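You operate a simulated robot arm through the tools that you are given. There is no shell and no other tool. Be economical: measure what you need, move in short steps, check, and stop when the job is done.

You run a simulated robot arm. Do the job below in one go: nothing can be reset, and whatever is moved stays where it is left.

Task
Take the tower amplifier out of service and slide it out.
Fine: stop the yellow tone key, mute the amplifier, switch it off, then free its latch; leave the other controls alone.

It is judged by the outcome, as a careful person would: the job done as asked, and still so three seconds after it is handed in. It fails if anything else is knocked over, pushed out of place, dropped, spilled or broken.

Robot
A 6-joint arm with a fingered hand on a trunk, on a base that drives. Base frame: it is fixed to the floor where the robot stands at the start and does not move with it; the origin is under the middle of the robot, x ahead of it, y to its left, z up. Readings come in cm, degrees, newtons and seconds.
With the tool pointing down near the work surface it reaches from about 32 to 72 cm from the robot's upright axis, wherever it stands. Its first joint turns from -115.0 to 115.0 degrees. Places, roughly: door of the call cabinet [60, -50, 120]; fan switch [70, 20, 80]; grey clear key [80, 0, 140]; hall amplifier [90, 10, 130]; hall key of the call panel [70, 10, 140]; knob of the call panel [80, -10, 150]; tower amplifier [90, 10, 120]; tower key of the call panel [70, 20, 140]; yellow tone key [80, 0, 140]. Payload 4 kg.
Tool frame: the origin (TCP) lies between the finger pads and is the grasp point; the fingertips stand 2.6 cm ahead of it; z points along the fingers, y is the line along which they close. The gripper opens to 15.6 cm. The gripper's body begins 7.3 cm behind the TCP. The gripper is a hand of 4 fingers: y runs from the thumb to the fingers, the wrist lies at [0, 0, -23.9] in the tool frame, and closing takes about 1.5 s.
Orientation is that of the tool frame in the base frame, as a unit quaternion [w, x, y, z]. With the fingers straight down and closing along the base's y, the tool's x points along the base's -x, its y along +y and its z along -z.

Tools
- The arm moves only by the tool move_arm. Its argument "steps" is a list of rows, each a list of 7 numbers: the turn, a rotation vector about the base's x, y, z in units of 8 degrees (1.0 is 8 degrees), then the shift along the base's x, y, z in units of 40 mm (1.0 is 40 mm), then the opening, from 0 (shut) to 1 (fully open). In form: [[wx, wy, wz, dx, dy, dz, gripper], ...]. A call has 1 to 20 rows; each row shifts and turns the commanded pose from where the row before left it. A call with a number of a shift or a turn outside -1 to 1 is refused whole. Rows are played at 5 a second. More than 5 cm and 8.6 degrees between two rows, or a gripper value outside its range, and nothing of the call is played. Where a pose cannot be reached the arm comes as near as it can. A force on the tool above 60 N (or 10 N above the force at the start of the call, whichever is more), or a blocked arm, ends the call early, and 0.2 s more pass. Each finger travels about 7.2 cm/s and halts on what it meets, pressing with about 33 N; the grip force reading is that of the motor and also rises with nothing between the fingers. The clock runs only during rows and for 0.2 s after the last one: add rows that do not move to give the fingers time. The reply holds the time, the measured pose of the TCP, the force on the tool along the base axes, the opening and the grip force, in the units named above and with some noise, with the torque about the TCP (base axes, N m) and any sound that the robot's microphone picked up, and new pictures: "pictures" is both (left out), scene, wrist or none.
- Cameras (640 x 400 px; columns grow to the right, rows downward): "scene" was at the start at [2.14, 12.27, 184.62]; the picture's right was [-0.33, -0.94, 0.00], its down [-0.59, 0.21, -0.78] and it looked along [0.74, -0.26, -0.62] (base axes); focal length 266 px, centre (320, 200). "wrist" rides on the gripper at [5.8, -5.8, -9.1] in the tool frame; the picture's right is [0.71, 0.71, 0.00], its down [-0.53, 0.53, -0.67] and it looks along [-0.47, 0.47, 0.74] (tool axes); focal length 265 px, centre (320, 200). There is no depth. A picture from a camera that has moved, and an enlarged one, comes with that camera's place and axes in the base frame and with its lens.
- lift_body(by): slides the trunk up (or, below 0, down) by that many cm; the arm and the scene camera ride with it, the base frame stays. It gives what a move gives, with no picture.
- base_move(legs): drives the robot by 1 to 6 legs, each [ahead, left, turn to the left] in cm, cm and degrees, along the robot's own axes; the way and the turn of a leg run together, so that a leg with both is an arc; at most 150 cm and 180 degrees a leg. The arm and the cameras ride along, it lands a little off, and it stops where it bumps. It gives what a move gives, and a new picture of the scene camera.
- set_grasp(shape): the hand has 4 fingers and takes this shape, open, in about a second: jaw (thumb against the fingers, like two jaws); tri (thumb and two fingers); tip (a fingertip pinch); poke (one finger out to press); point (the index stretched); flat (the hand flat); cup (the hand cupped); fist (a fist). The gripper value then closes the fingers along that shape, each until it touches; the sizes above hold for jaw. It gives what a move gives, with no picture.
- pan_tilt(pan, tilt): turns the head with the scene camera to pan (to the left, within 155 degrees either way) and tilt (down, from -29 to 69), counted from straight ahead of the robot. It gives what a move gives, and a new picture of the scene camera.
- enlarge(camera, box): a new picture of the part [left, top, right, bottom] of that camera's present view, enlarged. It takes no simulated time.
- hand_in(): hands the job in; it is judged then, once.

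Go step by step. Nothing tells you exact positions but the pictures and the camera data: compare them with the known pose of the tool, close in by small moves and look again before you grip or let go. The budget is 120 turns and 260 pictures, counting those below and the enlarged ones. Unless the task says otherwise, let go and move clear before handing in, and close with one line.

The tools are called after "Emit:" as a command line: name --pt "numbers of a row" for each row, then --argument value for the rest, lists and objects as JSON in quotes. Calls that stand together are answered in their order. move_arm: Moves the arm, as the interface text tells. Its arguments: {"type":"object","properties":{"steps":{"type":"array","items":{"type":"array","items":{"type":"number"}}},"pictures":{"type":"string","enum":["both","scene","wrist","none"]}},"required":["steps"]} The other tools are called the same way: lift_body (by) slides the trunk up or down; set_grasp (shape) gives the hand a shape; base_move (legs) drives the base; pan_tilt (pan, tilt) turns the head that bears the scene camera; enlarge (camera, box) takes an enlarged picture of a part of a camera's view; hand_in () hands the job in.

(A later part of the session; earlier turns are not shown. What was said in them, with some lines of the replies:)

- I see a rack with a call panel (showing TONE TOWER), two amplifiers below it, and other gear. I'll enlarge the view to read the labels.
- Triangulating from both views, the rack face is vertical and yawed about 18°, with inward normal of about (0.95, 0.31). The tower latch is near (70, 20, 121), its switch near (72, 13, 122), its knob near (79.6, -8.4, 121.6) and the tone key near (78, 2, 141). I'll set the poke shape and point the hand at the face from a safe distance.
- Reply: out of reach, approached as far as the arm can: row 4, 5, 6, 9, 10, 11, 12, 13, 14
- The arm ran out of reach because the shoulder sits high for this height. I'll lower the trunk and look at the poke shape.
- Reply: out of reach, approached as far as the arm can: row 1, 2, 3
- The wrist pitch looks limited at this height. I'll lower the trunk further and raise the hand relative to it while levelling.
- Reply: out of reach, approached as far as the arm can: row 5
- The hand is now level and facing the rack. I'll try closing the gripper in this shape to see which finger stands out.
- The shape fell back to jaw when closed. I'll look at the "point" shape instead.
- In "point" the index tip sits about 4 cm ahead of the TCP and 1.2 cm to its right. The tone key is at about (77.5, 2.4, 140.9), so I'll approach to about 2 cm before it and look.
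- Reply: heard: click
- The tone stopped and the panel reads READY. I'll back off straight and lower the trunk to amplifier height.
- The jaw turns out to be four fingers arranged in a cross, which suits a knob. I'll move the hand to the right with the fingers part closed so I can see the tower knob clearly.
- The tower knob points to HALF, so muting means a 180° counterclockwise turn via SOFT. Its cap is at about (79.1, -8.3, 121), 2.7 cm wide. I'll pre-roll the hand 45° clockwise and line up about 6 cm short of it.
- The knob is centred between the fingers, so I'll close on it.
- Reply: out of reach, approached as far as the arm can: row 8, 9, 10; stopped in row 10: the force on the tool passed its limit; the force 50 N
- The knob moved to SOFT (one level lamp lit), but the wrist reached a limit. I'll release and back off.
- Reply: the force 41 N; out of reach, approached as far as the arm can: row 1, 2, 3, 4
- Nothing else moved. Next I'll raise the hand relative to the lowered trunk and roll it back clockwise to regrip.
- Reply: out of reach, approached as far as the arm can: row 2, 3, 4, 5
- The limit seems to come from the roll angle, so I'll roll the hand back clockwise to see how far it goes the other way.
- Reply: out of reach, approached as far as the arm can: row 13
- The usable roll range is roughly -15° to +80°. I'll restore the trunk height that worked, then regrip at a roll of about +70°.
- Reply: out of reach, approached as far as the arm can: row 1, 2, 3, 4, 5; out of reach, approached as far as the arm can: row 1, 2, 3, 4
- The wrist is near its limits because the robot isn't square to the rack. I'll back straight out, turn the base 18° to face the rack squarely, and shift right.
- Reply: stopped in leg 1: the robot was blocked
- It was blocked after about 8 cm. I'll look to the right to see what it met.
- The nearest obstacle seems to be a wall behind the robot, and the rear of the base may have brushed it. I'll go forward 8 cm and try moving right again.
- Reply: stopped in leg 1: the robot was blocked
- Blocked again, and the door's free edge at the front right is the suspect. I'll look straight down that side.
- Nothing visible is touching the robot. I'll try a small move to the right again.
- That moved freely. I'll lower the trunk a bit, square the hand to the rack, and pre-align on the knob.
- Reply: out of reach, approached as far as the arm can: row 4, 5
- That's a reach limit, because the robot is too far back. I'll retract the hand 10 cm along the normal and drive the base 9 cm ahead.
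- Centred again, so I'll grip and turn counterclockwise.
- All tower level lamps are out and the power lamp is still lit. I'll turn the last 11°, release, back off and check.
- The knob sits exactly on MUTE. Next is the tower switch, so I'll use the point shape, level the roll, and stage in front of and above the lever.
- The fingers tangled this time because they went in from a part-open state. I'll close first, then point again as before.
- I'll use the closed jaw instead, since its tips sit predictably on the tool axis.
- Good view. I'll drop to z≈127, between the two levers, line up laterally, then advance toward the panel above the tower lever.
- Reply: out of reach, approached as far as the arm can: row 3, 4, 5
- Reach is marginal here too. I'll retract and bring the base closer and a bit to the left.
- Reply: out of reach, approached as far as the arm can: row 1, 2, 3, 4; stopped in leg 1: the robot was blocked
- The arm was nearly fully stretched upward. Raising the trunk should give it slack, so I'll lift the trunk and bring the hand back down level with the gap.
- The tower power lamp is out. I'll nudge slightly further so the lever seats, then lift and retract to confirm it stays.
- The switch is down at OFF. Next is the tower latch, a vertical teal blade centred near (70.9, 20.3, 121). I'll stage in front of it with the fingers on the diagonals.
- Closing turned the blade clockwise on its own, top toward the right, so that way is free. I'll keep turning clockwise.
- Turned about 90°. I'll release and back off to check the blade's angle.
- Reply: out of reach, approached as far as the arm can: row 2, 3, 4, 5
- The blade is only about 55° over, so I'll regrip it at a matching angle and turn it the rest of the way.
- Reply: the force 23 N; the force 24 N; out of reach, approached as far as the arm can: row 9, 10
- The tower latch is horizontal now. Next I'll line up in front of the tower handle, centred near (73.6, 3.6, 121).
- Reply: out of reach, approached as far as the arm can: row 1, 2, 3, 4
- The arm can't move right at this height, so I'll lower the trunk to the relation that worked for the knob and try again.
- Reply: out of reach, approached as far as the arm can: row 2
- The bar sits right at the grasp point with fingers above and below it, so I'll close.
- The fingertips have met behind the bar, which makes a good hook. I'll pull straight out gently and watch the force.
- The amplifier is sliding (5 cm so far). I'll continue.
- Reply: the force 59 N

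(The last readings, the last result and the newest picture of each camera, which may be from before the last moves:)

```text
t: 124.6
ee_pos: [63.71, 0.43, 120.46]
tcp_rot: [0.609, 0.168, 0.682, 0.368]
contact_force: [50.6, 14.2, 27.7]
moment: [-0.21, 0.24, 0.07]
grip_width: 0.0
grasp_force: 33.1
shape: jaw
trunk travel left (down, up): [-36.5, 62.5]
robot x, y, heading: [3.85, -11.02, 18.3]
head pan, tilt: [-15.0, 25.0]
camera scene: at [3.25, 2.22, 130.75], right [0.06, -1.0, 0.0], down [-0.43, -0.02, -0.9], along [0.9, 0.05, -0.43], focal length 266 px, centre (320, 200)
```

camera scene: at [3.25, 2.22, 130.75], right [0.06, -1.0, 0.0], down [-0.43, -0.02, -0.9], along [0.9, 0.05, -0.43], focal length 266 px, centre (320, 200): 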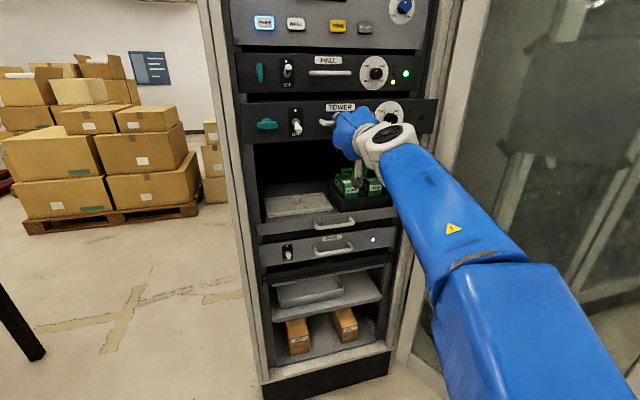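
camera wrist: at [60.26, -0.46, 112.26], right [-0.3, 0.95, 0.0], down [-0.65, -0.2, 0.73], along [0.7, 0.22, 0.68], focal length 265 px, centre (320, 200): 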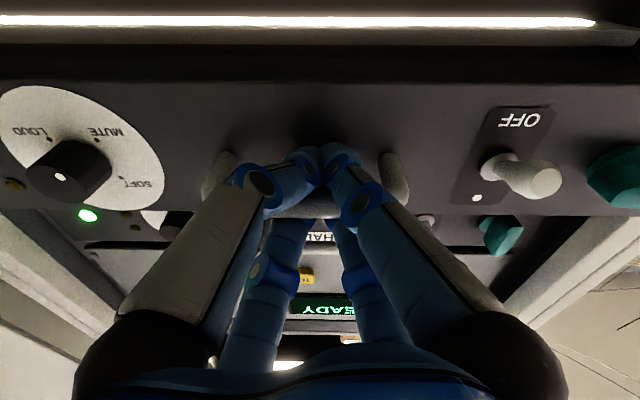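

The force jumped to about 53 N after 10.5 cm, which is probably an end stop. I'll ease off and pull once more to tell a stop from a jam.

Emit:
move_arm --pt "0 0 0 0.2 0.066 0 0" --pt "0 0 0 0 0 0 0" --pt "0 0 0 -0.1 -0.033 0 0" --pt "0 0 0 -0.1 -0.033 0 0" --pt "0 0 0 0 0 0 0" --pictures "wrist"

Emit:
enlarge --camera "scene" --box '[220, 40, 450, 180]'

```text
t: 125.8
ee_pos: [63.65, 0.5, 120.39]
tcp_rot: [0.609, 0.169, 0.682, 0.368]
contact_force: [49.7, 13.4, 28.7]
moment: [-0.15, 0.22, 0.04]
grip_width: 0.03
grasp_force: 32.9
shape: jaw
trunk travel left (down, up): [-36.5, 62.5]
robot x, y, heading: [3.59, -10.67, 18.3]
head pan, tilt: [-15.0, 25.0]
camera wrist: at [55.05, -2.17, 112.07], right [-0.3, 0.96, 0.0], down [-0.65, -0.2, 0.74], along [0.7, 0.22, 0.68], focal length 265 px, centre (320, 200)
```

wrist: 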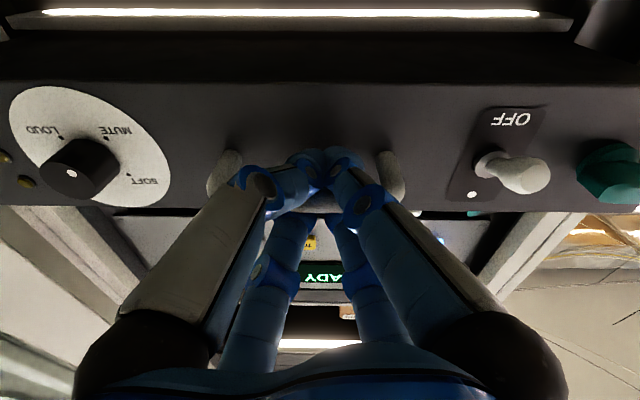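

```text
2.78 times, centred on (335, 110) of scene
camera zoom: at [3.22, 2.21, 130.75], right [0.06, -1.0, 0.0], down [-0.43, -0.02, -0.9], along [0.9, 0.05, -0.43], focal length 740 px, centre (278, 450)
```

zoom: 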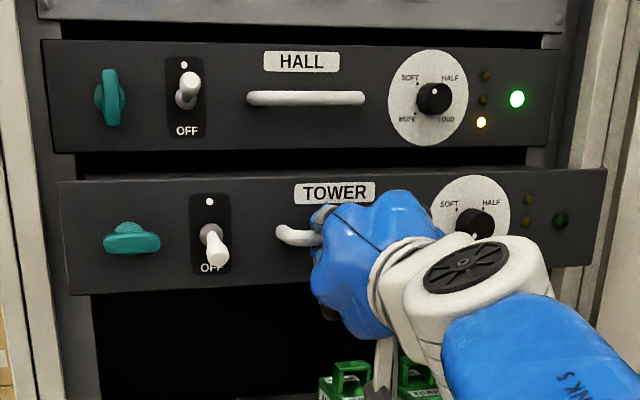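

It stops at the same place again. I'll take out the downward load and try once more, to be sure it's the stop and not tilt-binding.

Emit:
move_arm --pt "0 0 0 0.2 0.066 0 0" --pt "0 0 0 0 0 0.12 0" --pt "0 0 0 0 0 0 0" --pt "0 0 0 -0.12 -0.04 0 0" --pt "0 0 0 -0.12 -0.04 0 0" --pt "0 0 0 0 0 0 0" --pictures "none"

```text
t: 127.2
ee_pos: [63.67, 0.63, 120.63]
tcp_rot: [0.607, 0.168, 0.684, 0.367]
contact_force: [43.3, 12.9, 2.2]
moment: [-0.06, 0.14, 0.1]
grip_width: 0.0
grasp_force: 33.1
shape: jaw
trunk travel left (down, up): [-36.5, 62.5]
robot x, y, heading: [3.82, -11.14, 18.1]
head pan, tilt: [-15.0, 25.0]
```

It's a firm end stop, so the amplifier is fully out on its rails. I'll ease off, open the hand and check before withdrawing.

Emit:
move_arm --pt "0 0 0 0.14 0.046 0 0" --pt "0 0 0 0 0 0 0.2" --pt "0 0 0 0 0 0 0.42" --pt "0 0 0 0 0 0 0.42" --pt "0 0 0 0 0 0 0.42" --pt "0 0 0 0 0 0 0.42" --pictures "wrist"

```text
t: 128.6
ee_pos: [63.35, 0.43, 121.17]
tcp_rot: [0.611, 0.168, 0.681, 0.369]
contact_force: [-0.1, 0.5, 0.4]
moment: [-0.01, -0.01, 0.04]
grip_width: 6.49
grasp_force: 0.1
shape: jaw
trunk travel left (down, up): [-36.5, 62.5]
robot x, y, heading: [3.73, -11.06, 18.2]
head pan, tilt: [-15.0, 25.0]
camera wrist: at [54.84, -2.2, 112.75], right [-0.3, 0.95, 0.0], down [-0.65, -0.2, 0.73], along [0.7, 0.22, 0.68], focal length 265 px, centre (320, 200)
```

wrist: 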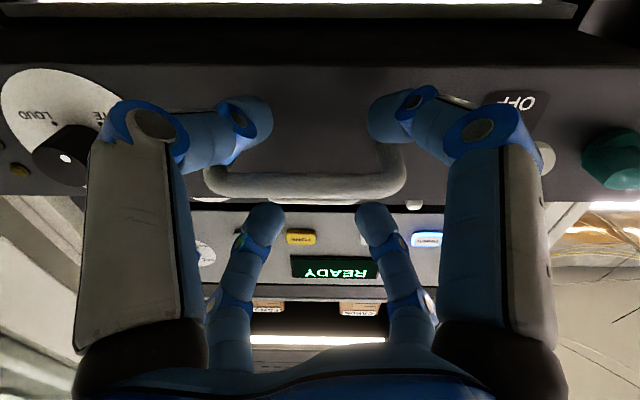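

The fingers are clear of the bar, so I'll back the base straight out and check the whole rack.

Emit:
base_move --legs '[[-14, 0, 0]]'

Emit:
pan_tilt --pan -8 --tilt 10

Emit:
enlarge --camera "scene" --box '[200, 100, 440, 250]'

```text
t: 129.9
ee_pos: [50.21, -3.83, 121.11]
tcp_rot: [0.61, 0.168, 0.681, 0.367]
contact_force: [0.6, 0.8, 0.0]
moment: [-0.02, -0.02, -0.01]
grip_width: 6.54
grasp_force: 0.0
shape: jaw
trunk travel left (down, up): [-36.5, 62.5]
robot x, y, heading: [-9.55, -15.64, 18.2]
head pan, tilt: [-15.0, 25.0]
camera scene: at [-10.98, -2.4, 130.77], right [0.06, -1.0, 0.0], down [-0.42, -0.02, -0.91], along [0.91, 0.05, -0.42], focal length 266 px, centre (320, 200)
```

scene: 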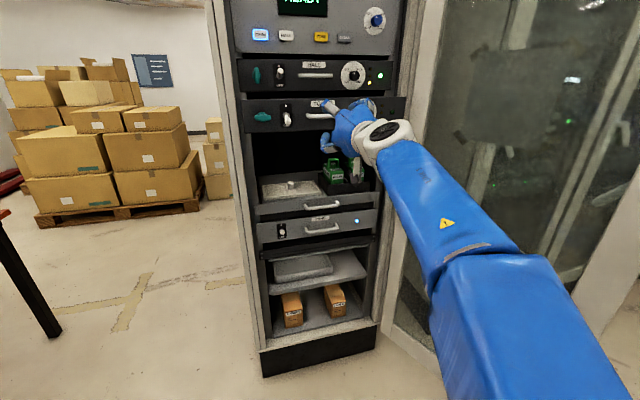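

```text
t: 130.7
ee_pos: [50.24, -3.96, 121.12]
tcp_rot: [0.61, 0.168, 0.682, 0.368]
contact_force: [0.6, -0.3, 0.1]
moment: [-0.05, -0.03, 0.01]
grip_width: 6.52
grasp_force: 0.0
shape: jaw
trunk travel left (down, up): [-36.5, 62.5]
robot x, y, heading: [-9.76, -15.54, 18.2]
head pan, tilt: [-8.0, 10.0]
camera scene: at [-10.99, -1.3, 133.18], right [0.18, -0.98, 0.0], down [-0.17, -0.03, -0.98], along [0.97, 0.17, -0.17], focal length 266 px, centre (320, 200)
```

scene: 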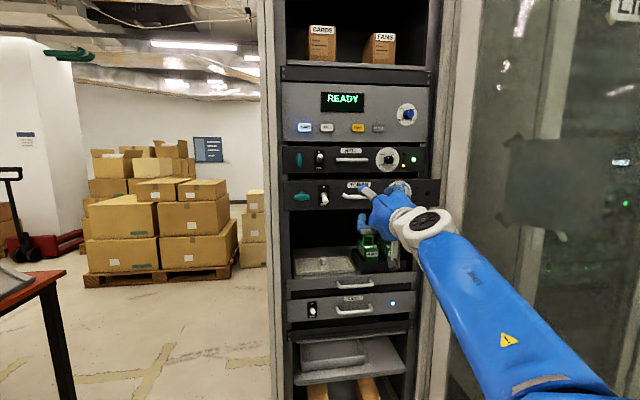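

```text
2.67 times, centred on (320, 175) of scene
camera zoom: at [-10.99, -1.3, 133.18], right [0.18, -0.98, 0.0], down [-0.17, -0.03, -0.98], along [0.97, 0.17, -0.17], focal length 709 px, centre (320, 267)
```

zoom: 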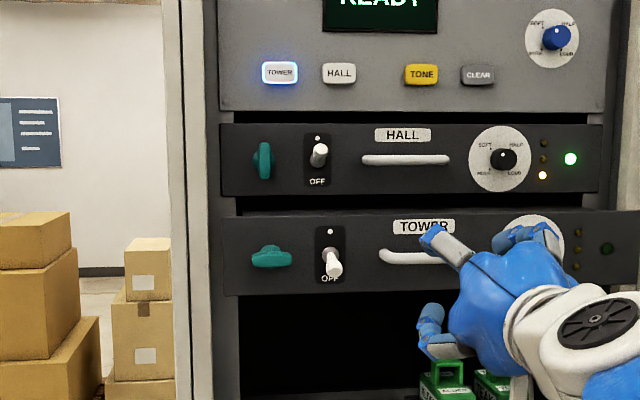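

The tower amplifier is out to its stop, muted, off and unlatched. The tone is stopped, the hall amplifier and other controls are unchanged, and the hand is clear. I'm handing in.

Emit:
hand_in

```text
The job is handed in.
```

The tower amplifier is out of service: I stopped the tone key, muted the amplifier, switched it off, freed its latch, and slid it out about 10.5 cm to its end stop. The other controls look unchanged in the final picture. While I was repositioning, the base stopped as blocked three times; I never found what it met, but saw nothing moved.
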